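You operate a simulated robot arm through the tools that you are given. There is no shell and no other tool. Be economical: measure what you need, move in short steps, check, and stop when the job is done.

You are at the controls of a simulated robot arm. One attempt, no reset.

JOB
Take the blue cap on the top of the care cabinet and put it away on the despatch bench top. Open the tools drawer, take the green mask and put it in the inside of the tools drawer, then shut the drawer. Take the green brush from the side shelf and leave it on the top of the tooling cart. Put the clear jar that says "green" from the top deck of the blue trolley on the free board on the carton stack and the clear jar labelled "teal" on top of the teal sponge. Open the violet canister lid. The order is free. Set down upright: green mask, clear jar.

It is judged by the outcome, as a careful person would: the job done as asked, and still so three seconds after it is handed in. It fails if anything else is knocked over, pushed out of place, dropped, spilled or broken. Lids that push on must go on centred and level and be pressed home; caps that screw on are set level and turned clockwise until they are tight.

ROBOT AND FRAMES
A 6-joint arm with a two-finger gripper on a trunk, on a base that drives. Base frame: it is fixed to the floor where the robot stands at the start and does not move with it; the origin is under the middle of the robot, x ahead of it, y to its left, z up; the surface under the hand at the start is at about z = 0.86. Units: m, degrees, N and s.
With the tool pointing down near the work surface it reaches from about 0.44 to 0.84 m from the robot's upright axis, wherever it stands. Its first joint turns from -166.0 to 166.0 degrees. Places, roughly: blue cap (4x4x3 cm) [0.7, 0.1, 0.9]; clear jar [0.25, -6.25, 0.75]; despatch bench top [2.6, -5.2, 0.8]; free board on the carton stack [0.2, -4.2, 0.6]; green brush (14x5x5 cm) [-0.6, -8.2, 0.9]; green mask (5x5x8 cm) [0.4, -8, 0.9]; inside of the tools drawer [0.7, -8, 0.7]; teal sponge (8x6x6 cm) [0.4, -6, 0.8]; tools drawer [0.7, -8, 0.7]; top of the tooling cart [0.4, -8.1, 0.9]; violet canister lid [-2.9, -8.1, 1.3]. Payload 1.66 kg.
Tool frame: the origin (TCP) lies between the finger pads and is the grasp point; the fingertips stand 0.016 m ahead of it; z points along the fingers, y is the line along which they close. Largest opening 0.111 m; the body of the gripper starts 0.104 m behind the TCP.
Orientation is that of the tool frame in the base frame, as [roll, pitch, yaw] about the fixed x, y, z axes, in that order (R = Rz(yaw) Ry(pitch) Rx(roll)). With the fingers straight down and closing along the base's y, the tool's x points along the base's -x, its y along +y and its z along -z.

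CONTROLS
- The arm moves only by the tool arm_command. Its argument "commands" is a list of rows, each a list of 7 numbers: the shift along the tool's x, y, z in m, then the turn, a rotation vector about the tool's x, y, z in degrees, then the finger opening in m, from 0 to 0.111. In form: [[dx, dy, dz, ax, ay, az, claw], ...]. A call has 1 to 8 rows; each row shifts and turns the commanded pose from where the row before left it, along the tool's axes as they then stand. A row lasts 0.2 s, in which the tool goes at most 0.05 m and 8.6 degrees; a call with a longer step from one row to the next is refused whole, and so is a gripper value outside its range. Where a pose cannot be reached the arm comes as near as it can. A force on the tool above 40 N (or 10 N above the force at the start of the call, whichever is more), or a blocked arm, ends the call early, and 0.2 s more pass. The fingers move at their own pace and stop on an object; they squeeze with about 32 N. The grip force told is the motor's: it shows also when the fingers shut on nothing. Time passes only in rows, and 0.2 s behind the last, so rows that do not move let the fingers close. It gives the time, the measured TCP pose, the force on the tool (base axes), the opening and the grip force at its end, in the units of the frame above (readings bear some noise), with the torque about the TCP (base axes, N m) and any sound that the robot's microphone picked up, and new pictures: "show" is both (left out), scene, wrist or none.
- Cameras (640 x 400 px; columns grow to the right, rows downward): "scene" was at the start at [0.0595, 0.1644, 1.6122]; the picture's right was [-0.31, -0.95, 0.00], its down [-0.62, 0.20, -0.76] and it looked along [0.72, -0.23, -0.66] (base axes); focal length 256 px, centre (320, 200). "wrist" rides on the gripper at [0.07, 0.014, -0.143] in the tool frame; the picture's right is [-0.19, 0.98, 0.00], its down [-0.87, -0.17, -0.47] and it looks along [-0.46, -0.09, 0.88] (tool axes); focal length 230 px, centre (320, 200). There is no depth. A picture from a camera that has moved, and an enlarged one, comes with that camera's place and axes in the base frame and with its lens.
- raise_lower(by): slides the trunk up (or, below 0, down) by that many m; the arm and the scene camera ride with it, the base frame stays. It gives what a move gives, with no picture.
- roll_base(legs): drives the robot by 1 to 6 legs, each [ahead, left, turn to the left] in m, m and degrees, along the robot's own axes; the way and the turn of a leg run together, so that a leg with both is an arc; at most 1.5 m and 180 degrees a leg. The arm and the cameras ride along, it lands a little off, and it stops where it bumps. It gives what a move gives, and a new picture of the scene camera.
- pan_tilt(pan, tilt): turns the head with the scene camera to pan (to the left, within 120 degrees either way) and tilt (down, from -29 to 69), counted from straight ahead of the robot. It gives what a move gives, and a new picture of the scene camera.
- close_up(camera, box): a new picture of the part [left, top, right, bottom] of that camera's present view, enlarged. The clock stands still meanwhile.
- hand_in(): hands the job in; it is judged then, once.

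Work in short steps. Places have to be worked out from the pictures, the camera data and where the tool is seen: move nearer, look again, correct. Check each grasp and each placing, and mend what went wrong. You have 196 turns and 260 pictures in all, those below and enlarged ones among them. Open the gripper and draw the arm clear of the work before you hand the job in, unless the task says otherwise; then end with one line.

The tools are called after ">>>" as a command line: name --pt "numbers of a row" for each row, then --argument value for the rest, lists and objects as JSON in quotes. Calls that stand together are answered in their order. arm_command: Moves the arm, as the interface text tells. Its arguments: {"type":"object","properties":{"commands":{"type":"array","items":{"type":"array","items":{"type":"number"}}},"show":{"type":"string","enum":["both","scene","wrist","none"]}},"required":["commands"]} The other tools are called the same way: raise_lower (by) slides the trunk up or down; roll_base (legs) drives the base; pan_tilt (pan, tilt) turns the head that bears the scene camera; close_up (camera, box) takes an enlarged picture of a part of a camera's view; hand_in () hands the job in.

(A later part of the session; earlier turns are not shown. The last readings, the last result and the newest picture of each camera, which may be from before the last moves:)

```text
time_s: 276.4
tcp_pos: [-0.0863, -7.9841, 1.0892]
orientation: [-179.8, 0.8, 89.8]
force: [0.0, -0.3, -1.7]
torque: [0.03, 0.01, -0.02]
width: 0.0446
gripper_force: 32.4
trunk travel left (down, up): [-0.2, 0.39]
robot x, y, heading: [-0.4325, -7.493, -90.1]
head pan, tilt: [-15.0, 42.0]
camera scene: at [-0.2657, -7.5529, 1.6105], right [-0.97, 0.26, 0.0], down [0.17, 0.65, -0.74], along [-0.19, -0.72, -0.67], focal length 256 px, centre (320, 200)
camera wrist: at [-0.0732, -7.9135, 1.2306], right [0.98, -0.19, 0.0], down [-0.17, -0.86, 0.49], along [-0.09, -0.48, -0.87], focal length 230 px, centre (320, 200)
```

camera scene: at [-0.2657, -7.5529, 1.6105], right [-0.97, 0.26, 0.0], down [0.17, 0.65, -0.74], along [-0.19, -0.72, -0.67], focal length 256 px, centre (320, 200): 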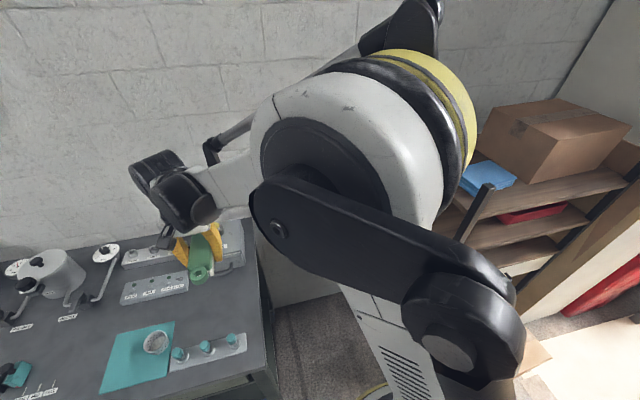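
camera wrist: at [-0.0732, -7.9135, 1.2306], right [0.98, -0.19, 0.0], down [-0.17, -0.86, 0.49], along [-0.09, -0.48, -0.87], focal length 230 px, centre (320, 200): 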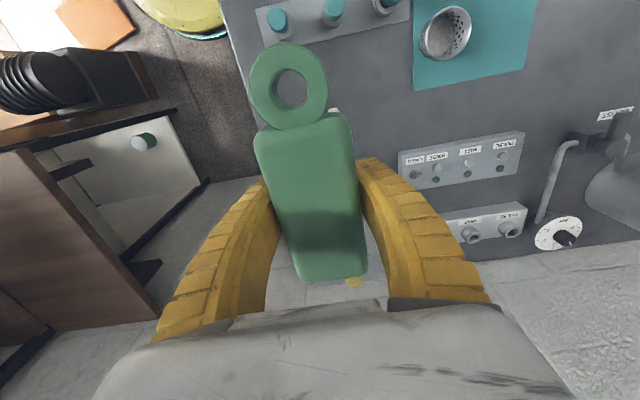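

Along y the margins are slim, so I'll turn the hand 90° to lay it along x, where there's more room.

>>> arm_command --pt "0 0 0 0 0 8.5 0.03" --pt "0 0 0 0 0 8.5 0.03" --pt "0 0 0 0 0 8.5 0.03" --pt "0 0 0 0 0 8.5 0.03" --pt "0 0 0 0 0 8.5 0.03" --pt "0 0 0 0 0 8.5 0.03" --pt "0 0 0 0 0 8.5 0.03" --pt "0 0 0 0 0 8.5 0.03" --show "none"

>>> arm_command --pt "0 0 0 0 0 8 0.03" --pt "0 0 0 0 0 8 0.03" --pt "0 0 0 0 0 5.8 0.03"

```text
time_s: 278.2
tcp_pos: [-0.0888, -7.9841, 1.0924]
orientation: [179.4, 0.4, 21.7]
force: [0.7, -0.5, -1.2]
torque: [0.0, 0.01, 0.01]
width: 0.0444
gripper_force: 32.0
trunk travel left (down, up): [-0.2, 0.39]
robot x, y, heading: [-0.4348, -7.493, -89.9]
head pan, tilt: [-15.0, 42.0]
```

```text
time_s: 279.0
tcp_pos: [-0.0888, -7.9845, 1.0919]
orientation: [179.2, 0.1, -0.1]
force: [0.7, 0.0, -1.1]
torque: [-0.01, -0.04, -0.01]
width: 0.0446
gripper_force: 31.8
trunk travel left (down, up): [-0.2, 0.39]
robot x, y, heading: [-0.4335, -7.4937, -90.0]
head pan, tilt: [-15.0, 42.0]
camera scene: at [-0.2666, -7.5526, 1.6106], right [-0.97, 0.26, 0.0], down [0.17, 0.65, -0.74], along [-0.19, -0.72, -0.67], focal length 256 px, centre (320, 200)
camera wrist: at [-0.019, -7.9967, 1.2341], right [-0.19, -0.98, 0.01], down [-0.86, 0.18, 0.47], along [-0.47, 0.08, -0.88], focal length 230 px, centre (320, 200)
```

scene: 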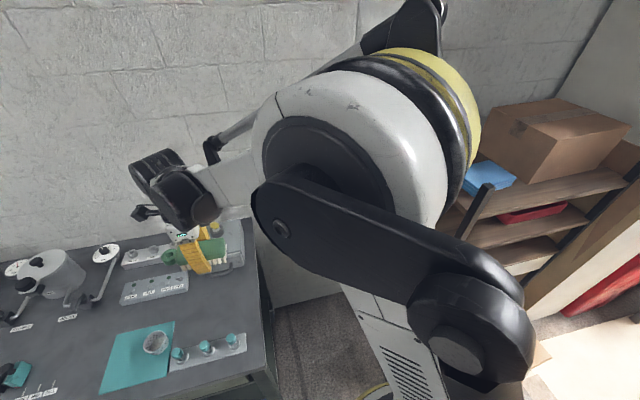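
wrist: 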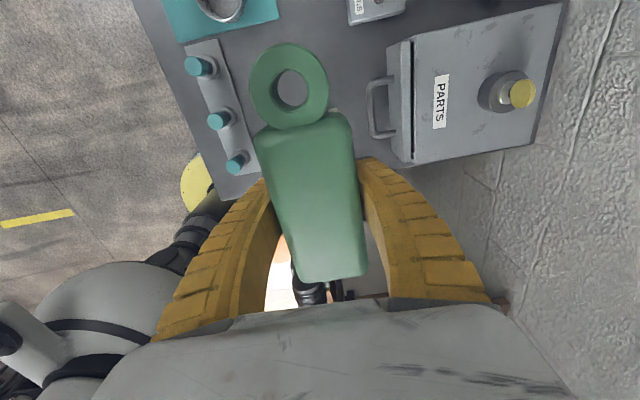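

The cart's west edge is at x≈-.17, so I'll shift 3 cm east and slightly front, and lower.

>>> arm_command --pt "0.032 -0.008 0 0 0 0 0.03" --pt "0 0 0.045 0 0 0 0.03" --pt "0 0 0.045 0 0 0 0.03" --pt "0 0 0.045 0 0 0 0.03" --pt "0 0 0.03 0 0 0 0.03" --show "wrist"

```text
time_s: 280.2
tcp_pos: [-0.0571, -7.981, 0.925]
orientation: [179.2, 0.1, -0.1]
force: [-0.2, -0.2, -2.3]
torque: [-0.04, -0.02, -0.02]
width: 0.0445
gripper_force: 32.2
trunk travel left (down, up): [-0.2, 0.39]
robot x, y, heading: [-0.4343, -7.49, -90.0]
head pan, tilt: [-15.0, 42.0]
camera wrist: at [0.0118, -7.9932, 1.0668], right [-0.19, -0.98, 0.01], down [-0.86, 0.17, 0.47], along [-0.47, 0.08, -0.88], focal length 230 px, centre (320, 200)
```

wrist: 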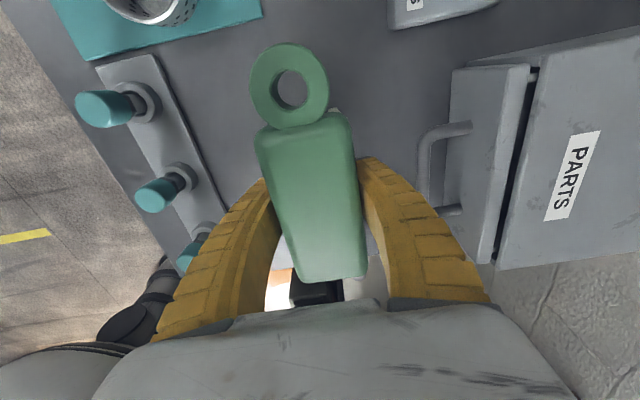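

Clear on both sides. Lower to contact.

>>> arm_command --pt "0 0 0.02 0 0 0 0.03" --pt "0 0 0.008 0 0 0 0.03" --pt "0 0 0.004 0 0 0 0.03" --pt "0 0 0 0 0 0 0.03" --show "none"

>>> arm_command --pt "0 0 0.004 0 0 0 0.03" --pt "0 0 0 0 0 0 0.03" --show "wrist"

```text
time_s: 281.2
tcp_pos: [-0.0589, -7.9801, 0.8951]
orientation: [179.1, 0.1, 0.1]
force: [-0.6, 0.2, -0.9]
torque: [-0.02, 0.0, 0.01]
width: 0.0444
gripper_force: 31.9
trunk travel left (down, up): [-0.2, 0.39]
robot x, y, heading: [-0.4342, -7.4918, -89.9]
head pan, tilt: [-15.0, 42.0]
```

```text
time_s: 281.8
tcp_pos: [-0.0585, -7.9798, 0.8911]
orientation: [179.3, 0.1, 0.0]
force: [0.1, -0.2, -1.5]
torque: [-0.01, 0.0, -0.03]
width: 0.0447
gripper_force: 32.2
trunk travel left (down, up): [-0.2, 0.39]
robot x, y, heading: [-0.4325, -7.4927, -90.1]
head pan, tilt: [-15.0, 42.0]
camera wrist: at [0.0115, -7.9917, 1.0329], right [-0.19, -0.98, 0.01], down [-0.86, 0.17, 0.47], along [-0.47, 0.08, -0.88], focal length 230 px, centre (320, 200)
```

wrist: 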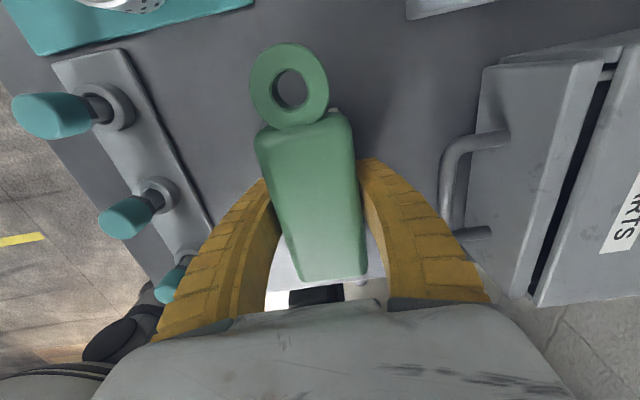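

Continue a few mm.

>>> arm_command --pt "0 0 0.003 0 0 0 0.03" --pt "0 0 0 0 0 0 0.03" --show "none"

>>> arm_command --pt "0 0 0.002 0 0 0 0.03" --pt "0 0 0 0 0 0 0.03" --show "none"

```text
time_s: 282.4
tcp_pos: [-0.0586, -7.9786, 0.8871]
orientation: [179.2, 0.2, -0.1]
force: [-0.4, -0.4, -0.6]
torque: [-0.02, -0.04, 0.0]
width: 0.0442
gripper_force: 32.0
trunk travel left (down, up): [-0.2, 0.39]
robot x, y, heading: [-0.4305, -7.4943, -89.9]
head pan, tilt: [-15.0, 42.0]
```

```text
time_s: 283.0
tcp_pos: [-0.0568, -7.9801, 0.8855]
orientation: [179.3, 0.1, -0.1]
force: [-0.1, -0.1, -1.5]
torque: [-0.01, 0.03, 0.0]
width: 0.0443
gripper_force: 32.0
trunk travel left (down, up): [-0.2, 0.39]
robot x, y, heading: [-0.432, -7.4911, -89.9]
head pan, tilt: [-15.0, 42.0]
```

>>> arm_command --pt "0 0 0.003 0 0 0 0.03" --pt "0 0 0 0 0 0 0.03" --show "none"

>>> arm_command --pt "0 0 0.002 0 0 0 0.03" --pt "0 0 0 0 0 0 0.03" --show "none"

```text
time_s: 283.6
tcp_pos: [-0.0578, -7.98, 0.8827]
orientation: [179.2, 0.2, 0.0]
force: [0.1, 0.0, -0.8]
torque: [-0.01, 0.06, -0.02]
width: 0.0446
gripper_force: 32.2
trunk travel left (down, up): [-0.2, 0.39]
robot x, y, heading: [-0.4354, -7.4912, -90.1]
head pan, tilt: [-15.0, 42.0]
```

```text
time_s: 284.2
tcp_pos: [-0.0564, -7.9792, 0.881]
orientation: [179.2, 0.1, 0.0]
force: [1.2, 0.0, -1.2]
torque: [0.04, 0.01, -0.04]
width: 0.0446
gripper_force: 32.0
trunk travel left (down, up): [-0.2, 0.39]
robot x, y, heading: [-0.4332, -7.4919, -89.8]
head pan, tilt: [-15.0, 42.0]
```

Still free; keep stepping.

>>> arm_command --pt "0 0 0.003 0 0 0 0.03" --pt "0 0 0 0 0 0 0.03" --show "none"

>>> arm_command --pt "0 0 0.003 0 0 0 0.03" --pt "0 0 0 0 0 0 0.03" --show "none"

>>> arm_command --pt "0 0 0.002 0 0 0 0.03" --pt "0 0 0 0 0 0 0.03" --show "wrist"

```text
time_s: 284.8
tcp_pos: [-0.0575, -7.9797, 0.8779]
orientation: [179.2, 0.1, -0.1]
force: [1.4, 0.0, -0.7]
torque: [0.04, -0.02, 0.02]
width: 0.0444
gripper_force: 32.2
trunk travel left (down, up): [-0.2, 0.39]
robot x, y, heading: [-0.4318, -7.4906, -90.1]
head pan, tilt: [-15.0, 42.0]
```

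```text
time_s: 285.4
tcp_pos: [-0.0577, -7.9788, 0.8765]
orientation: [179.1, 0.1, 0.0]
force: [2.5, -3.6, 10.1]
torque: [0.25, -0.05, -0.07]
width: 0.0445
gripper_force: 32.3
trunk travel left (down, up): [-0.2, 0.39]
robot x, y, heading: [-0.4348, -7.4909, -90.0]
head pan, tilt: [-15.0, 42.0]
```

```text
time_s: 286.0
tcp_pos: [-0.0579, -7.9786, 0.8739]
orientation: [178.9, 0.0, -0.1]
force: [9.6, -7.0, 34.1]
torque: [0.03, -0.14, -0.28]
width: 0.0451
gripper_force: 31.7
trunk travel left (down, up): [-0.2, 0.39]
robot x, y, heading: [-0.4374, -7.4945, -89.8]
head pan, tilt: [-15.0, 42.0]
camera wrist: at [0.0123, -7.9909, 1.0169], right [-0.19, -0.98, 0.02], down [-0.87, 0.17, 0.47], along [-0.46, 0.07, -0.88], focal length 230 px, centre (320, 200)
```

wrist: 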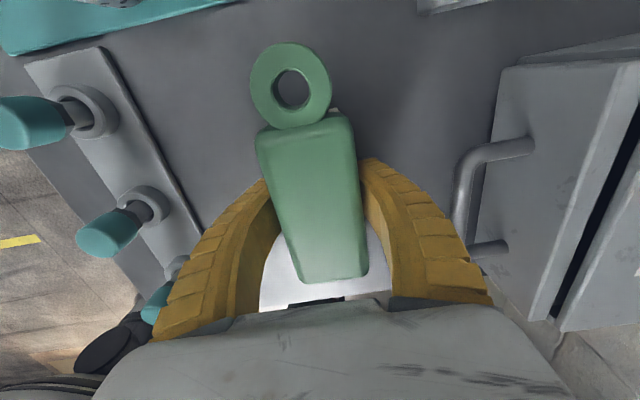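

Touching down. Ease 2 mm, open only slightly, and rise straight.

>>> arm_command --pt "0 0 -0.002 0 0 0 0.03" --pt "0 0 0 0 0 0 0.058" --pt "0 0 0 0 0 0 0.058" --pt "0 0 -0.02 0 0 0 0.058" --pt "0 0 -0.045 0 0 0 0.058" --pt "0 0 -0.05 0 0 0 0.058" --pt "0 0 -0.05 0 0 0 0.058" --pt "0 0 -0.05 0 0 0 0.058"

```text
time_s: 287.8
tcp_pos: [-0.0582, -7.9765, 1.0891]
orientation: [179.2, 0.1, -0.1]
force: [-0.4, 0.3, -0.3]
torque: [0.0, 0.0, -0.01]
width: 0.0597
gripper_force: 1.8
trunk travel left (down, up): [-0.2, 0.39]
robot x, y, heading: [-0.4331, -7.4928, -90.0]
head pan, tilt: [-15.0, 42.0]
camera scene: at [-0.2671, -7.5519, 1.6107], right [-0.97, 0.26, 0.0], down [0.17, 0.65, -0.74], along [-0.19, -0.72, -0.67], focal length 256 px, centre (320, 200)
camera wrist: at [0.0127, -7.9884, 1.2321], right [-0.19, -0.98, 0.02], down [-0.86, 0.17, 0.47], along [-0.47, 0.08, -0.88], focal length 230 px, centre (320, 200)
```

scene: 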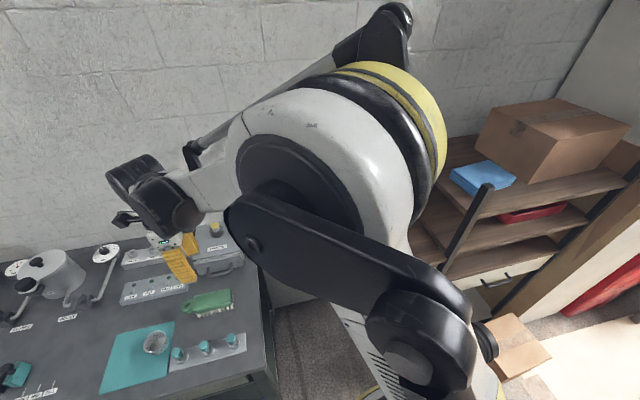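
wrist: 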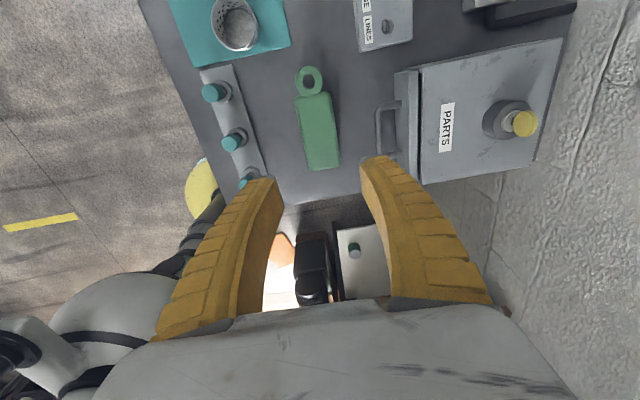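

The brush is set down well. I'll restore the hand, tuck, back off, and head west toward the canister bench.

>>> arm_command --pt "0 0 -0.03 0 0 -8.5 0.06" --pt "0 0 0 0 0 -8.5 0.06" --pt "0 0 0 0 0 -8.5 0.06" --pt "0 0 0 0 0 -8.5 0.06" --pt "0 0 0 0 0 -8.5 0.06" --pt "0 0 0 0 0 -8.5 0.06" --pt "0 0 0 0 0 -8.5 0.06" --pt "0 0 0 0 0 -8.5 0.06" --show "none"

>>> arm_command --pt "0.01 -0.04 0 0 0 -8 0.06" --pt "0.01 -0.04 0 0 0 -8 0.06" --pt "0.01 -0.04 0 0 0 -6 0.06" --pt "0.01 -0.045 0 0 0 0 0.06" --pt "0.01 -0.045 0 0 0 0 0.06" --pt "0.01 -0.045 0 0 0 0 0.06" --pt "0.01 -0.045 0 0 0 0 0.06" --show "none"

>>> roll_base --legs '[[-0.5, 0, 0]]'

>>> pan_tilt --pan -45 --tilt 20

```text
time_s: 289.6
tcp_pos: [-0.058, -7.9756, 1.1206]
orientation: [179.8, 0.9, 68.3]
force: [0.3, -0.2, -0.3]
torque: [-0.01, -0.03, 0.03]
width: 0.0621
gripper_force: 1.1
trunk travel left (down, up): [-0.2, 0.39]
robot x, y, heading: [-0.4358, -7.4935, -90.0]
head pan, tilt: [-15.0, 42.0]
```

```text
time_s: 291.2
tcp_pos: [-0.3471, -7.8771, 1.1201]
orientation: [-179.9, 0.9, 90.1]
force: [0.2, 0.1, 0.3]
torque: [0.0, -0.02, -0.01]
width: 0.0618
gripper_force: 1.5
trunk travel left (down, up): [-0.2, 0.39]
robot x, y, heading: [-0.4343, -7.4923, -90.1]
head pan, tilt: [-15.0, 42.0]
```

```text
time_s: 294.1
tcp_pos: [-0.3445, -7.3856, 1.1187]
orientation: [-179.9, 0.9, 90.6]
force: [0.3, -0.5, -0.3]
torque: [-0.06, 0.02, 0.01]
width: 0.0618
gripper_force: 1.5
trunk travel left (down, up): [-0.2, 0.39]
robot x, y, heading: [-0.4394, -6.9997, -89.4]
head pan, tilt: [-15.0, 42.0]
camera scene: at [-0.2688, -7.0583, 1.6107], right [-0.97, 0.25, 0.0], down [0.17, 0.65, -0.74], along [-0.18, -0.72, -0.67], focal length 256 px, centre (320, 200)
```

scene: 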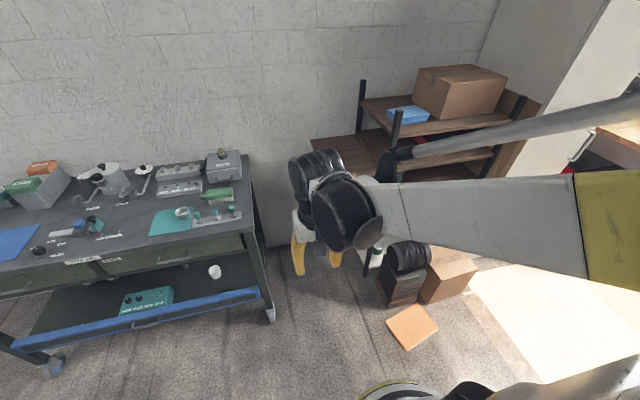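

```text
time_s: 295.1
tcp_pos: [-0.3453, -7.3868, 1.1196]
orientation: [-179.9, 0.8, 90.6]
force: [-0.2, 0.6, 0.6]
torque: [-0.02, 0.02, 0.0]
width: 0.0619
gripper_force: 1.4
trunk travel left (down, up): [-0.2, 0.39]
robot x, y, heading: [-0.4399, -6.9992, -89.3]
head pan, tilt: [-45.0, 20.0]
camera scene: at [-0.3131, -7.0446, 1.645], right [-0.72, 0.7, 0.0], down [0.24, 0.25, -0.94], along [-0.66, -0.67, -0.34], focal length 256 px, centre (320, 200)
```

scene: 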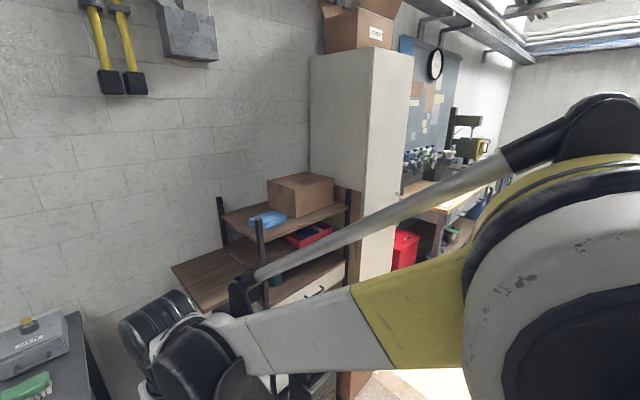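

The lane at y≈-6.95 is clear. Strafe right to about x≈-1.75 and look.

>>> roll_base --legs '[[-0.03, -1.3, -0.7]]'

>>> pan_tilt --pan -35 --tilt 15

```text
time_s: 301.6
tcp_pos: [-1.6596, -7.3642, 1.1189]
orientation: [-179.9, 0.8, 89.9]
force: [-0.3, 0.5, 0.0]
torque: [0.01, -0.03, 0.0]
width: 0.0619
gripper_force: 0.8
trunk travel left (down, up): [-0.2, 0.39]
robot x, y, heading: [-1.7465, -6.9751, -90.2]
head pan, tilt: [-45.0, 20.0]
camera scene: at [-1.6235, -7.0224, 1.645], right [-0.71, 0.71, 0.0], down [0.24, 0.24, -0.94], along [-0.67, -0.66, -0.34], focal length 256 px, centre (320, 200)
```

scene: 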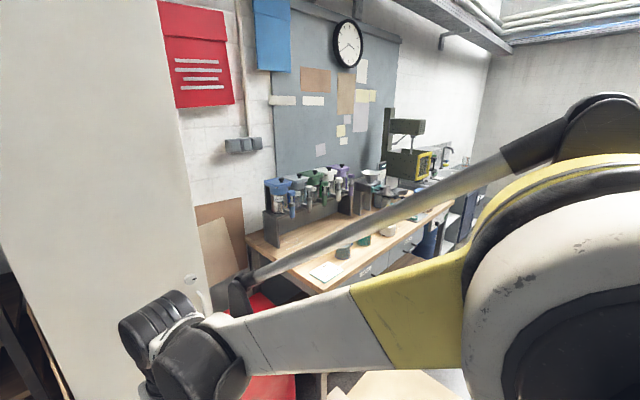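

```text
time_s: 302.4
tcp_pos: [-1.6601, -7.3628, 1.1195]
orientation: [-179.8, 0.8, 89.9]
force: [-0.2, -0.1, -0.1]
torque: [0.02, 0.03, -0.02]
width: 0.0621
gripper_force: 1.3
trunk travel left (down, up): [-0.2, 0.39]
robot x, y, heading: [-1.7492, -6.9764, -90.1]
head pan, tilt: [-35.0, 15.0]
camera scene: at [-1.6111, -7.0331, 1.6531], right [-0.82, 0.58, 0.0], down [0.15, 0.21, -0.97], along [-0.56, -0.79, -0.26], focal length 256 px, centre (320, 200)
```

scene: 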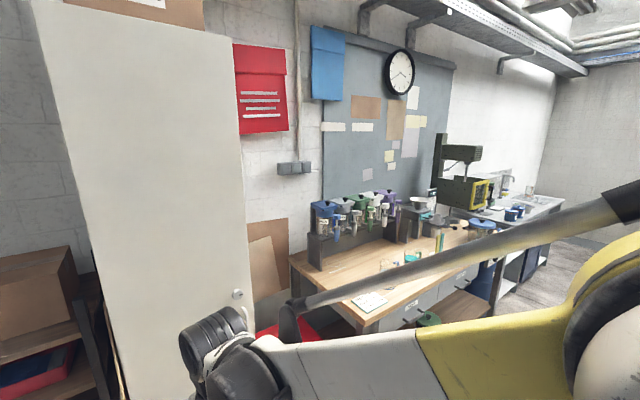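

>>> close_up --camera "scene" --box '[295, 175, 423, 255]'

```text
5.00 times, centred on (359, 215) of scene
camera zoom: at [-1.6111, -7.0331, 1.6531], right [-0.82, 0.58, 0.0], down [0.15, 0.21, -0.97], along [-0.56, -0.79, -0.26], focal length 1279 px, centre (125, 125)
```

zoom: 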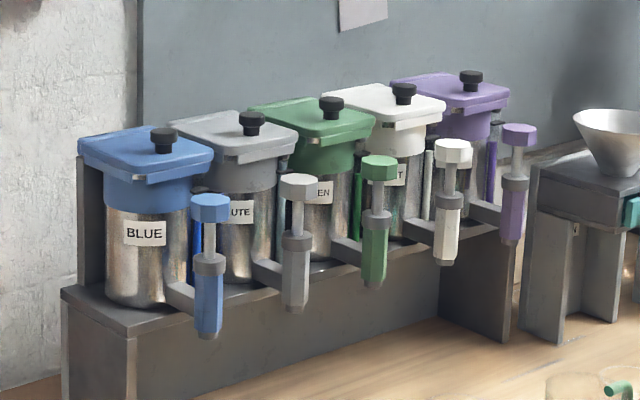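

The violet canister is the farthest one, on a riser. Let me check the floor to the west before driving.

>>> pan_tilt --pan -95 --tilt 30

>>> pan_tilt --pan -65 --tilt 35

```text
time_s: 303.7
tcp_pos: [-1.6597, -7.3645, 1.1182]
orientation: [-180.0, 0.8, 90.0]
force: [-0.9, 0.5, 0.8]
torque: [0.0, 0.0, -0.01]
width: 0.0618
gripper_force: 1.3
trunk travel left (down, up): [-0.2, 0.39]
robot x, y, heading: [-1.7457, -6.9738, -90.2]
head pan, tilt: [-95.0, 30.0]
camera scene: at [-1.6474, -6.9487, 1.629], right [0.09, 1.0, 0.0], down [0.5, -0.04, -0.87], along [-0.86, 0.08, -0.5], focal length 256 px, centre (320, 200)
```

scene: 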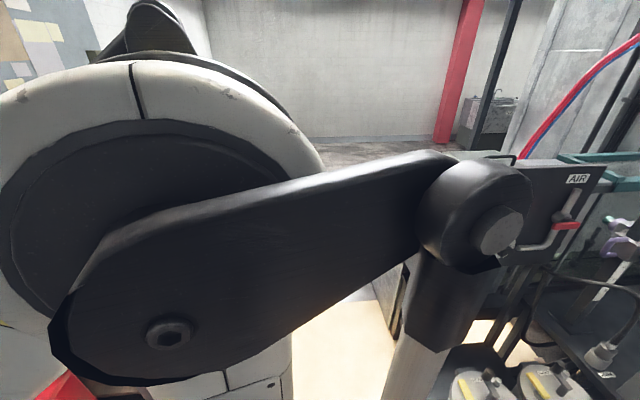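

```text
time_s: 304.6
tcp_pos: [-1.6588, -7.3638, 1.1191]
orientation: [-179.9, 0.9, 90.0]
force: [-0.1, 1.6, -0.3]
torque: [0.0, -0.01, 0.0]
width: 0.062
gripper_force: 1.3
trunk travel left (down, up): [-0.2, 0.39]
robot x, y, heading: [-1.7458, -6.9761, -90.3]
head pan, tilt: [-65.0, 35.0]
camera scene: at [-1.6372, -6.9937, 1.6212], right [-0.42, 0.91, 0.0], down [0.52, 0.24, -0.82], along [-0.74, -0.34, -0.57], focal length 256 px, centre (320, 200)
```

scene: 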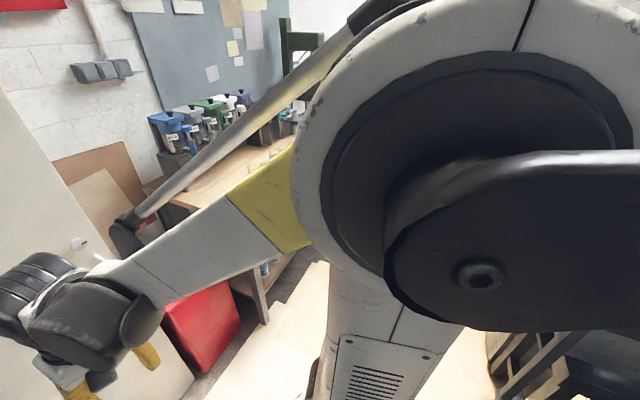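

The bench front is at y≈-7.67 and obstacles to the north stay beyond y≈-6.25, so the lane is fine. Strafe right to x≈-2.85.

>>> roll_base --legs '[[0, -0.55, 0.2], [0, -0.5, 0]]'

>>> pan_tilt --pan 0 --tilt 25

```text
time_s: 310.4
tcp_pos: [-2.7184, -7.3552, 1.119]
orientation: [-179.9, 0.8, 89.3]
force: [-0.5, -1.1, 0.5]
torque: [0.01, -0.04, -0.02]
width: 0.0621
gripper_force: 1.0
trunk travel left (down, up): [-0.2, 0.39]
robot x, y, heading: [-2.7992, -6.9658, -90.7]
head pan, tilt: [-65.0, 35.0]
camera scene: at [-2.6922, -6.9853, 1.6212], right [-0.41, 0.91, 0.0], down [0.52, 0.24, -0.82], along [-0.75, -0.34, -0.57], focal length 256 px, centre (320, 200)
```

scene: 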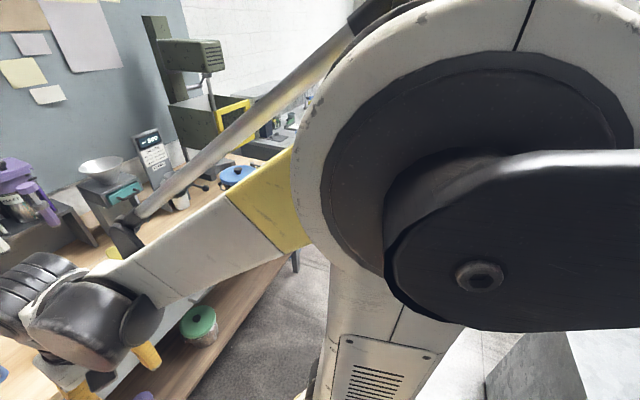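

```text
time_s: 311.7
tcp_pos: [-2.7177, -7.3547, 1.1197]
orientation: [-179.8, 0.8, 89.4]
force: [0.4, 0.0, -0.2]
torque: [0.0, -0.04, -0.03]
width: 0.0621
gripper_force: 0.8
trunk travel left (down, up): [-0.2, 0.39]
robot x, y, heading: [-2.7983, -6.9656, -90.8]
head pan, tilt: [0.0, 25.0]
camera scene: at [-2.6125, -7.0413, 1.6369], right [-1.0, 0.01, 0.0], down [0.01, 0.42, -0.91], along [-0.01, -0.91, -0.42], focal length 256 px, centre (320, 200)
```

scene: 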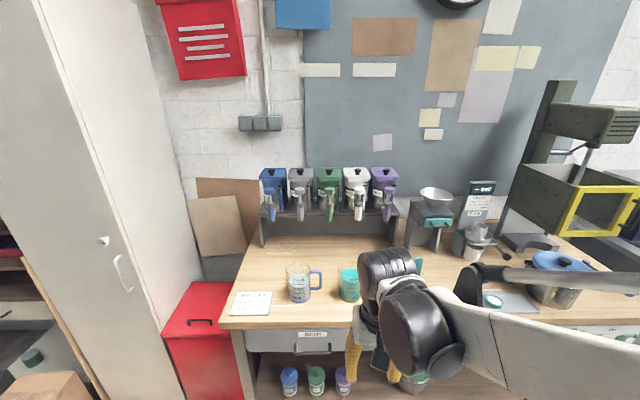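

>>> close_up --camera "scene" --box '[340, 150, 452, 220]'

```text
5.71 times, centred on (396, 185) of scene
camera zoom: at [-2.6125, -7.0413, 1.6369], right [-1.0, 0.01, 0.0], down [0.01, 0.42, -0.91], along [-0.01, -0.91, -0.42], focal length 1462 px, centre (-114, 286)
```

zoom: 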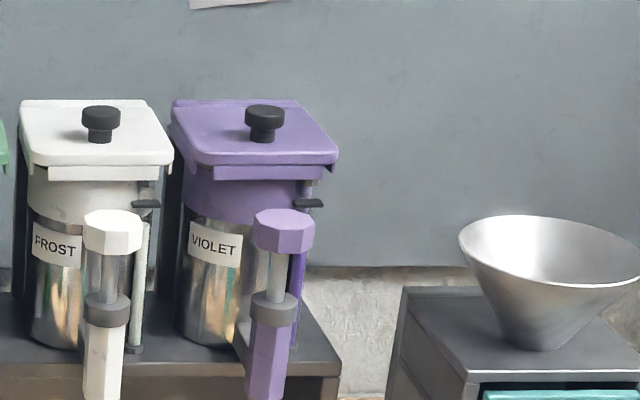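

The violet lid is a plate with a centre knob at about (-2.90, -8.08, z 1.3), probably hinged at the back. I'll raise the trunk, then drive up to the bench.

>>> raise_lower --by 0.3

>>> roll_base --legs '[[0.32, 0, 0.7]]'

>>> pan_tilt --pan -5 --tilt 40

```text
time_s: 314.7
tcp_pos: [-2.7175, -7.355, 1.4194]
orientation: [-179.8, 0.8, 89.4]
force: [1.6, -0.1, 0.0]
torque: [0.01, 0.0, 0.0]
width: 0.0623
gripper_force: 1.8
trunk travel left (down, up): [-0.5, 0.09]
robot x, y, heading: [-2.8018, -6.9666, -90.8]
head pan, tilt: [0.0, 25.0]
```

```text
time_s: 316.9
tcp_pos: [-2.7156, -7.6731, 1.4185]
orientation: [-179.9, 0.8, 89.9]
force: [0.2, -0.5, -0.2]
torque: [0.04, -0.01, -0.01]
width: 0.0618
gripper_force: 2.2
trunk travel left (down, up): [-0.5, 0.09]
robot x, y, heading: [-2.804, -7.2901, -90.1]
head pan, tilt: [0.0, 25.0]
camera scene: at [-2.6141, -7.359, 1.9369], right [-1.0, 0.0, 0.0], down [0.0, 0.42, -0.91], along [0.0, -0.91, -0.42], focal length 256 px, centre (320, 200)
```

scene: 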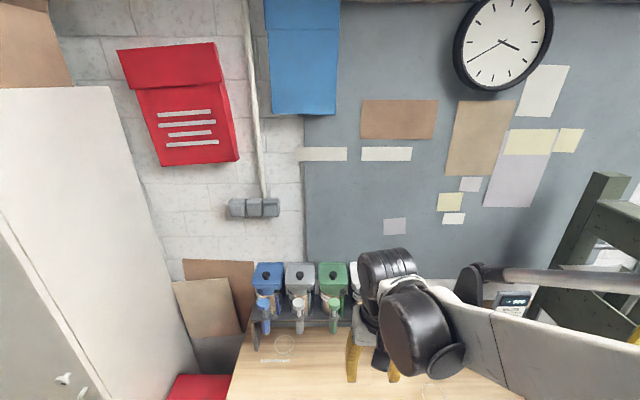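

```text
time_s: 317.6
tcp_pos: [-2.7172, -7.6727, 1.4193]
orientation: [-179.9, 0.9, 89.9]
force: [0.2, -0.5, 0.6]
torque: [-0.03, 0.0, -0.01]
width: 0.0623
gripper_force: 0.4
trunk travel left (down, up): [-0.5, 0.09]
robot x, y, heading: [-2.8034, -7.2897, -90.3]
head pan, tilt: [-5.0, 40.0]
camera scene: at [-2.6215, -7.3503, 1.9137], right [-1.0, 0.09, 0.0], down [0.06, 0.64, -0.77], along [-0.07, -0.76, -0.64], focal length 256 px, centre (320, 200)
```

scene: 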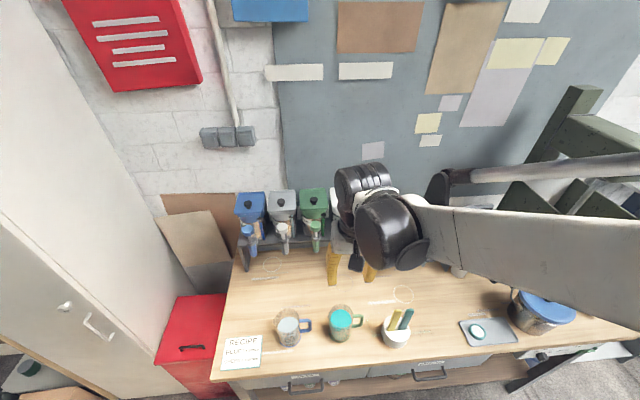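

Take a wrist view toward the canister.

>>> arm_command --pt "-0.02 -0.045 0 0 0 0 0.06" --pt "-0.02 -0.045 0 0 0 0 0.06" --show "wrist"

```text
time_s: 318.2
tcp_pos: [-2.8069, -7.7152, 1.4199]
orientation: [-179.9, 0.8, 89.9]
force: [-0.2, 0.4, -0.4]
torque: [0.06, 0.0, -0.01]
width: 0.0621
gripper_force: 1.3
trunk travel left (down, up): [-0.5, 0.09]
robot x, y, heading: [-2.8035, -7.2841, -90.1]
head pan, tilt: [-5.0, 40.0]
camera wrist: at [-2.7932, -7.643, 1.561], right [0.98, -0.19, 0.0], down [-0.17, -0.86, 0.48], along [-0.09, -0.48, -0.87], focal length 230 px, centre (320, 200)
```

wrist: 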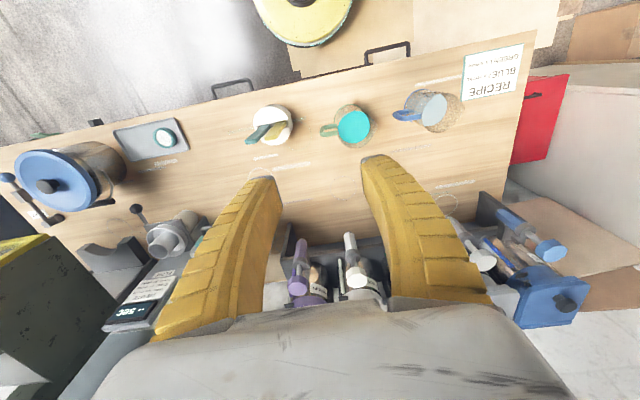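

The hand hides the lid; I'll move it to the robot's right to free the scene camera's view.

>>> arm_command --pt "0.01 -0.045 0 0 0 0 0.06" --pt "0.01 -0.045 0 0 0 0 0.06" --pt "0.01 -0.045 0 0 0 0 0.06" --pt "0.01 -0.045 0 0 0 0 0.06" --pt "0.01 -0.045 0 0 0 0 0.06" --pt "0.01 -0.045 0 0 0 0 0.06" --pt "0.01 -0.045 0 0 0 0 0.06" --pt "0.01 -0.045 0 0 0 0 0.06" --show "scene"

>>> close_up --camera "scene" --box '[320, 160, 448, 240]'

```text
time_s: 320.0
tcp_pos: [-3.1678, -7.6308, 1.4184]
orientation: [-179.8, 0.9, 89.8]
force: [-0.5, -0.9, -0.6]
torque: [0.01, -0.04, -0.01]
width: 0.0621
gripper_force: 0.9
trunk travel left (down, up): [-0.5, 0.09]
robot x, y, heading: [-2.8047, -7.2878, -90.1]
head pan, tilt: [-5.0, 40.0]
camera scene: at [-2.624, -7.3509, 1.9138], right [-1.0, 0.09, 0.0], down [0.06, 0.64, -0.77], along [-0.07, -0.76, -0.64], focal length 256 px, centre (320, 200)
```

scene: 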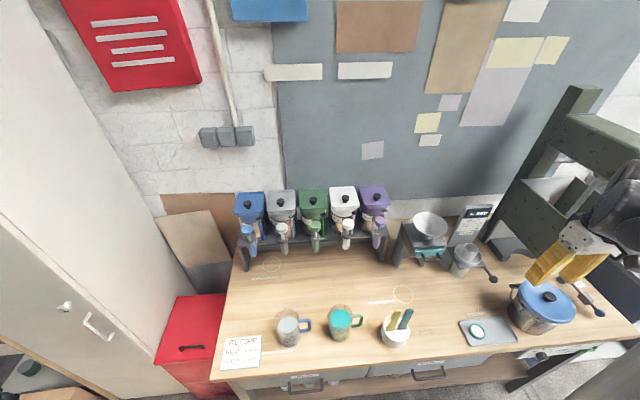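

```text
5.00 times, centred on (384, 200) of scene
camera zoom: at [-2.624, -7.3509, 1.9138], right [-1.0, 0.09, 0.0], down [0.06, 0.64, -0.77], along [-0.07, -0.76, -0.64], focal length 1279 px, centre (0, 200)
```

zoom: 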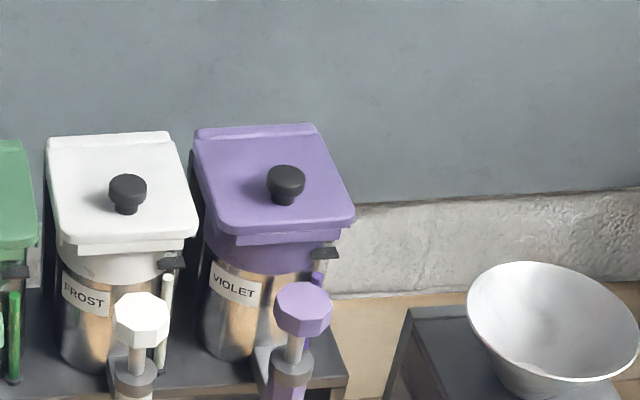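

A hinge barrel is visible at the lid's back edge. The knob is at (-2.915, -8.098, 1.287) and the hinge at about y -8.187, z 1.26. I'll bring the hand back and shift the base right/forward a bit for reach.

>>> arm_command --pt "-0.02 0.042 0 0 0 0 0.06" --pt "-0.02 0.042 0 0 0 0 0.06" --pt "-0.02 0.042 0 0 0 0 0.06" --pt "-0.02 0.042 0 0 0 0 0.06" --pt "-0.02 0.042 0 0 0 0 0.06" --pt "-0.02 0.042 0 0 0 0 0.06" --pt "-0.02 0.042 0 0 0 0 0.06" --pt "-0.02 0.042 0 0 0 0 0.06" --show "none"

>>> roll_base --legs '[[0.03, -0.09, 0]]'

>>> close_up --camera "scene" --box '[270, 150, 430, 250]'

```text
time_s: 321.8
tcp_pos: [-2.8295, -7.7942, 1.4223]
orientation: [-179.8, 0.7, 89.8]
force: [-0.1, 0.1, 0.3]
torque: [0.05, 0.01, 0.01]
width: 0.0621
gripper_force: 1.2
trunk travel left (down, up): [-0.5, 0.09]
robot x, y, heading: [-2.804, -7.2862, -90.0]
head pan, tilt: [-5.0, 40.0]
```

```text
time_s: 322.9
tcp_pos: [-2.9212, -7.8231, 1.4217]
orientation: [-179.8, 0.8, 89.9]
force: [-1.0, -0.5, -0.3]
torque: [0.0, -0.02, 0.0]
width: 0.0617
gripper_force: 1.3
trunk travel left (down, up): [-0.5, 0.09]
robot x, y, heading: [-2.8946, -7.3146, -90.1]
head pan, tilt: [-5.0, 40.0]
camera scene: at [-2.7118, -7.3805, 1.9137], right [-1.0, 0.09, 0.0], down [0.06, 0.64, -0.77], along [-0.07, -0.76, -0.64], focal length 256 px, centre (320, 200)
```

scene: 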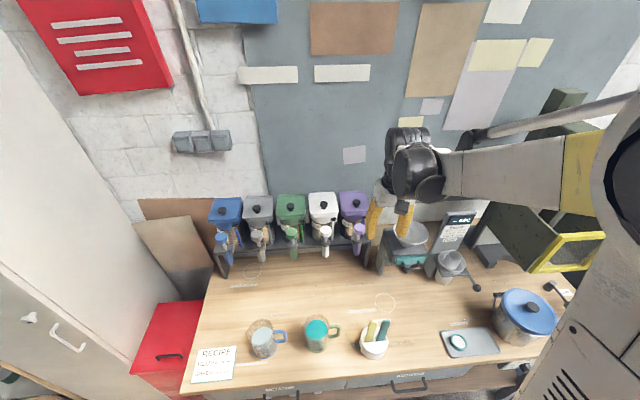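

```text
4.00 times, centred on (350, 200) of scene
camera zoom: at [-2.7118, -7.3805, 1.9137], right [-1.0, 0.09, 0.0], down [0.06, 0.64, -0.77], along [-0.07, -0.76, -0.64], focal length 1023 px, centre (200, 200)
```

zoom: 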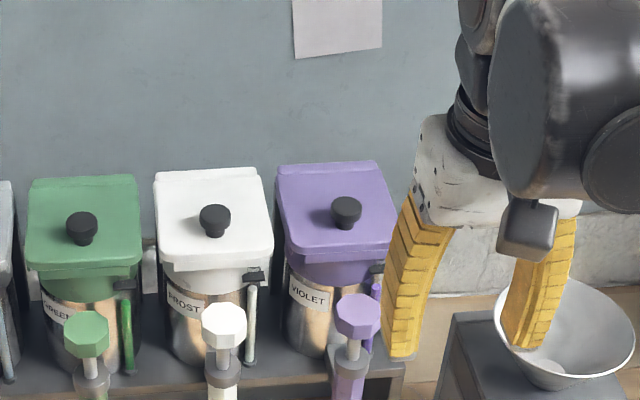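

Confirmed at (-2.917, -8.099). Move above the knob and check with the wrist camera.

>>> arm_command --pt "-0.045 0 0 0 0 0 0.06" --pt "-0.045 0.001 0 0 0 0 0.06" --pt "-0.045 0.001 0 0 0 0 0.06" --pt "-0.045 0.001 0 0 0 0 0.06" --pt "-0.045 0.001 0 0 0 0 0.06" --pt "-0.045 0 0 0 0 0 0.06" --pt "0 0 0.04 0 0 0 0.06"

```text
time_s: 324.6
tcp_pos: [-2.9197, -8.0918, 1.3859]
orientation: [-179.9, 1.0, 89.9]
force: [0.9, 0.4, 0.2]
torque: [-0.05, -0.02, 0.01]
width: 0.062
gripper_force: 1.1
trunk travel left (down, up): [-0.5, 0.09]
robot x, y, heading: [-2.8963, -7.316, -90.0]
head pan, tilt: [-5.0, 40.0]
camera scene: at [-2.7112, -7.3795, 1.9136], right [-1.0, 0.09, 0.0], down [0.06, 0.64, -0.77], along [-0.07, -0.76, -0.64], focal length 256 px, centre (320, 200)
camera wrist: at [-2.9065, -8.0204, 1.5262], right [0.98, -0.19, 0.0], down [-0.17, -0.86, 0.49], along [-0.09, -0.48, -0.87], focal length 230 px, centre (320, 200)
```

scene: 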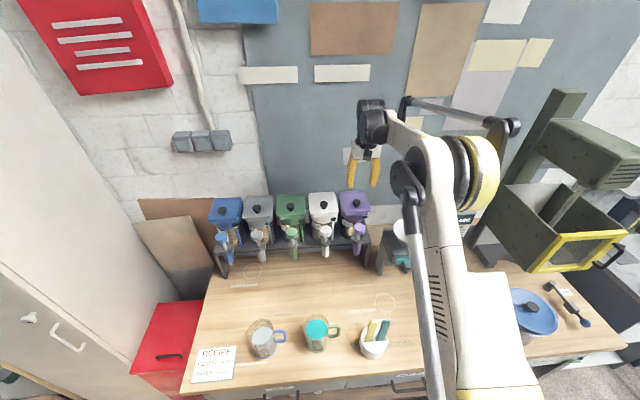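
wrist: 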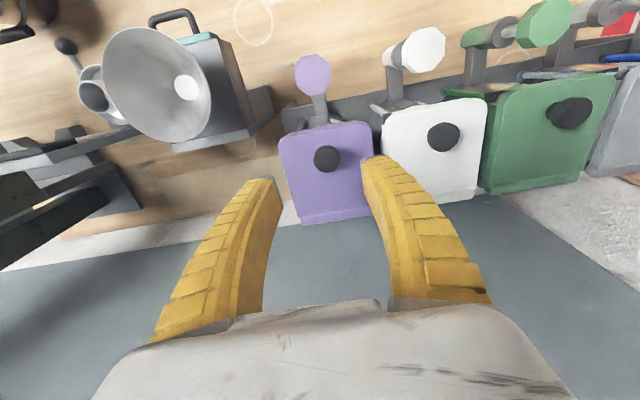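

Well aligned. Descend around the knob and close.

>>> arm_command --pt "-0.007 0.006 0.03 0 0 0 0.055" --pt "0 0 0.035 0 0 0 0.055" --pt "0 0 0.022 0 0 0 0.055" --pt "0 0 0 0 0 0 0.055" --show "wrist"

```text
time_s: 325.6
tcp_pos: [-2.9143, -8.0985, 1.2985]
orientation: [-179.9, 0.9, 89.9]
force: [0.4, 0.4, -0.5]
torque: [-0.02, -0.04, 0.03]
width: 0.0572
gripper_force: 1.2
trunk travel left (down, up): [-0.5, 0.09]
robot x, y, heading: [-2.8909, -7.3195, -90.2]
head pan, tilt: [-5.0, 40.0]
camera wrist: at [-2.9001, -8.0274, 1.4391], right [0.98, -0.19, 0.0], down [-0.17, -0.86, 0.49], along [-0.09, -0.48, -0.87], focal length 230 px, centre (320, 200)
```

wrist: 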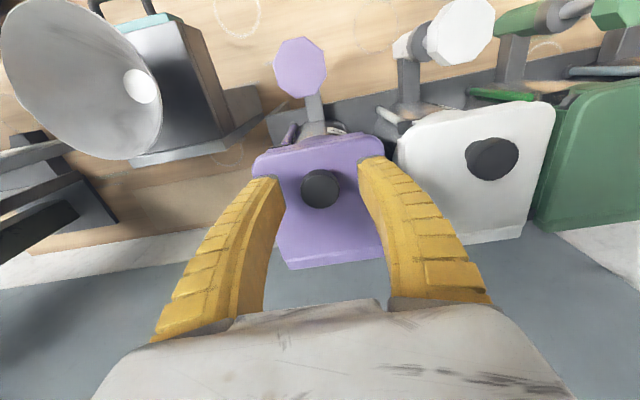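

Centred. Down 7 mm more, close, and test lift a little along the arc.

>>> arm_command --pt "0 0 0.007 0 0 0 0.055" --pt "0 0 0 0 0 0 0.01" --pt "0 0 0 0 0 0 0.01" --pt "0 0 0 0 0 0 0.01" --show "wrist"

```text
time_s: 326.6
tcp_pos: [-2.9161, -8.1004, 1.2907]
orientation: [-180.0, 0.8, 89.8]
force: [-5.5, -3.6, 3.6]
torque: [-0.51, 0.03, -0.02]
width: 0.0255
gripper_force: 34.4
trunk travel left (down, up): [-0.5, 0.09]
robot x, y, heading: [-2.8939, -7.3155, -90.0]
head pan, tilt: [-5.0, 40.0]
camera wrist: at [-2.901, -8.0298, 1.4323], right [0.98, -0.19, 0.0], down [-0.17, -0.86, 0.49], along [-0.09, -0.48, -0.87], focal length 230 px, centre (320, 200)
```

wrist: 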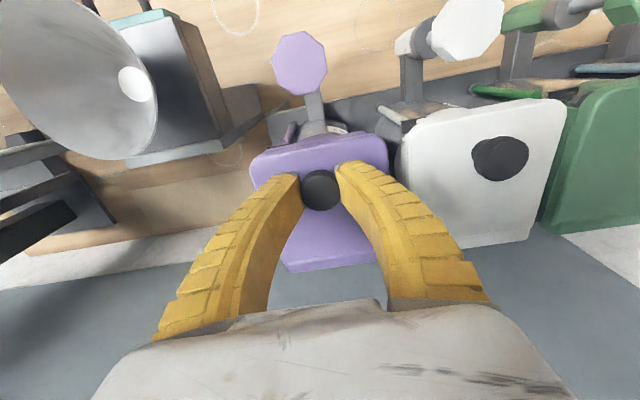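

Knob gripped. Lift along the first part of the arc.

>>> arm_command --pt "-0.0058 0 -0.0151 0 0 0 0.01" --pt "-0.008 0 -0.0138 0 0 0 0.01" --pt "-0.0105 0 -0.0122 0 0 0 0.01" --pt "-0.0125 0 -0.0102 0 0 0 0.01" --show "wrist"

```text
time_s: 327.6
tcp_pos: [-2.9138, -8.1359, 1.3451]
orientation: [-180.0, 1.0, 89.8]
force: [-9.0, 15.7, 4.5]
torque: [1.07, 0.06, 0.0]
width: 0.0226
gripper_force: 33.9
trunk travel left (down, up): [-0.5, 0.09]
robot x, y, heading: [-2.8926, -7.316, -90.0]
head pan, tilt: [-5.0, 40.0]
camera wrist: at [-2.9011, -8.0648, 1.4864], right [0.98, -0.19, 0.0], down [-0.17, -0.86, 0.49], along [-0.09, -0.48, -0.87], focal length 230 px, centre (320, 200)
```

wrist: 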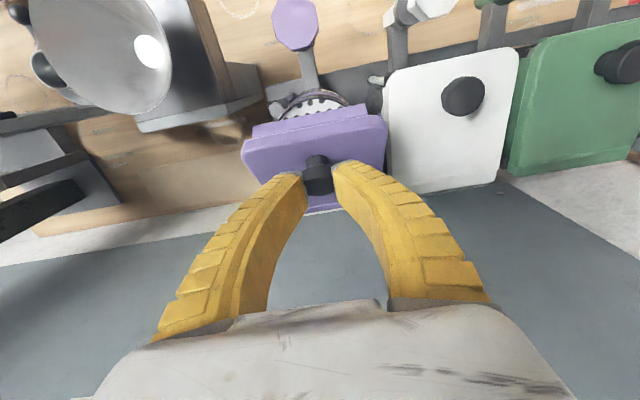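

The lid is hinging up. Continue along the arc, with a touch more height.

>>> arm_command --pt "-0.009 0 -0.0105 0 0 0 0.01" --pt "-0.0135 0 -0.0075 0 0 0 0.01" --pt "-0.015 0 -0.004 0 0 0 0.01" --pt "-0.016 0 -0.001 0 0 0 0.01"

```text
time_s: 328.6
tcp_pos: [-2.9142, -8.1589, 1.362]
orientation: [-179.9, 0.9, 90.0]
force: [-3.6, 4.8, 13.6]
torque: [0.1, -0.2, -0.2]
width: 0.0145
gripper_force: 11.4
out of reach, approached as far as the arm can: row 3, 4
trunk travel left (down, up): [-0.5, 0.09]
robot x, y, heading: [-2.8919, -7.3167, -90.1]
head pan, tilt: [-5.0, 40.0]
camera scene: at [-2.712, -7.379, 1.9137], right [-1.0, 0.09, 0.0], down [0.06, 0.64, -0.77], along [-0.07, -0.76, -0.64], focal length 256 px, centre (320, 200)
camera wrist: at [-2.8994, -8.0884, 1.5036], right [0.98, -0.19, 0.0], down [-0.17, -0.86, 0.49], along [-0.09, -0.48, -0.87], focal length 230 px, centre (320, 200)
```

scene: 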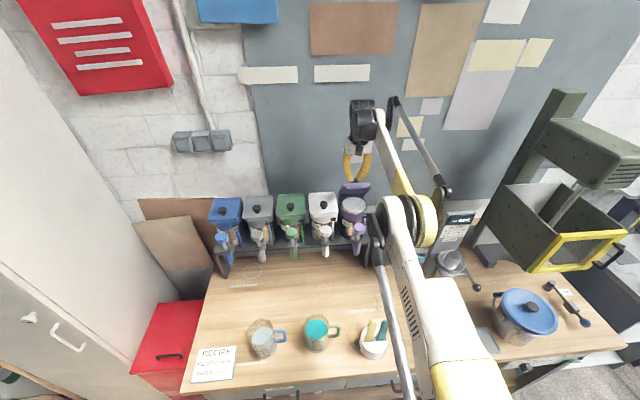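
wrist: 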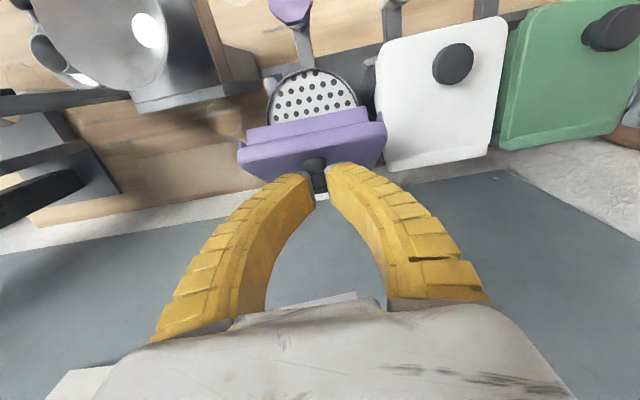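

I'm at the arm's reach limit with the lid up about 60–65°. I'll tilt the hand forward to gain reach while keeping hold.

>>> arm_command --pt "0.003 0 0.002 0 -8 0 0.0" --pt "0.002 0 0.001 0 -8 0 0.0" --pt "0 0 0 0 -8 0 0.0" --show "wrist"

```text
time_s: 329.4
tcp_pos: [-2.9108, -8.1532, 1.3623]
orientation: [-179.8, 25.0, 90.1]
force: [3.5, 7.4, 15.5]
torque: [0.15, 0.11, 0.04]
width: 0.006
gripper_force: 28.8
trunk travel left (down, up): [-0.5, 0.09]
robot x, y, heading: [-2.8917, -7.3136, -90.0]
head pan, tilt: [-5.0, 40.0]
camera wrist: at [-2.8983, -8.0299, 1.46], right [0.98, -0.17, 0.08], down [-0.17, -0.58, 0.79], along [-0.09, -0.79, -0.6], focal length 230 px, centre (320, 200)
```

wrist: 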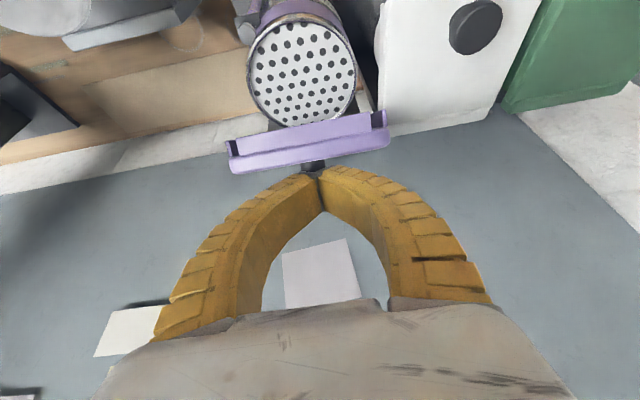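

The tips still seem to pinch at the knob. I'll push on gently along the arc's tangent and see if the lid follows.

>>> arm_command --pt "-0.012 0 0.001 0 0 0 0.0" --pt "-0.012 0 0.002 0 0 0 0.0" --show "wrist"

```text
time_s: 329.9
tcp_pos: [-2.9113, -8.1781, 1.3679]
orientation: [-179.8, 25.0, 89.9]
force: [2.6, 2.5, 15.5]
torque: [0.1, 0.1, -0.01]
width: 0.0062
gripper_force: 28.3
trunk travel left (down, up): [-0.5, 0.09]
robot x, y, heading: [-2.8923, -7.3171, -89.9]
head pan, tilt: [-5.0, 40.0]
camera wrist: at [-2.8981, -8.0551, 1.4673], right [0.98, -0.17, 0.08], down [-0.17, -0.58, 0.79], along [-0.09, -0.79, -0.6], focal length 230 px, centre (320, 200)
```

wrist: 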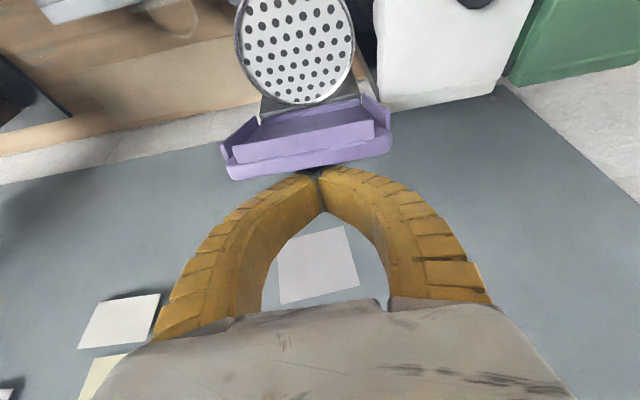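

The lid follows. Continue.

>>> arm_command --pt "-0.0112 0 0.0035 0 0 0 0.0" --pt "-0.011 0 0.005 0 -4 0 0.0" --pt "-0.0105 0 0.006 0 -4 0 0.0" --show "wrist"

```text
time_s: 330.8
tcp_pos: [-2.912, -8.2161, 1.368]
orientation: [-179.7, 32.9, 90.0]
force: [0.2, 0.4, 0.3]
torque: [-0.01, 0.0, 0.01]
width: 0.0
gripper_force: 28.6
trunk travel left (down, up): [-0.5, 0.09]
robot x, y, heading: [-2.893, -7.315, -90.0]
head pan, tilt: [-5.0, 40.0]
camera wrist: at [-2.8983, -8.0802, 1.4491], right [0.98, -0.16, 0.1], down [-0.17, -0.47, 0.87], along [-0.09, -0.87, -0.49], focal length 230 px, centre (320, 200)
```

wrist: 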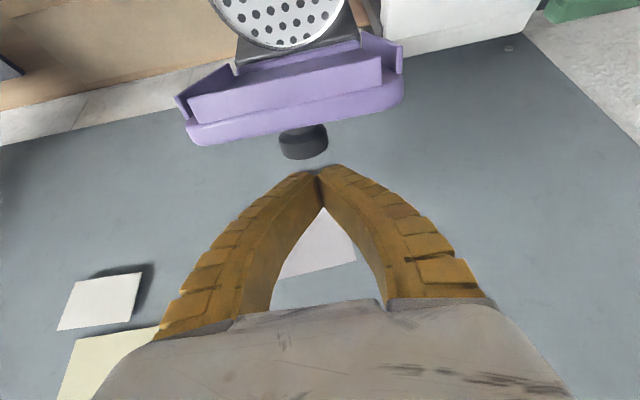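

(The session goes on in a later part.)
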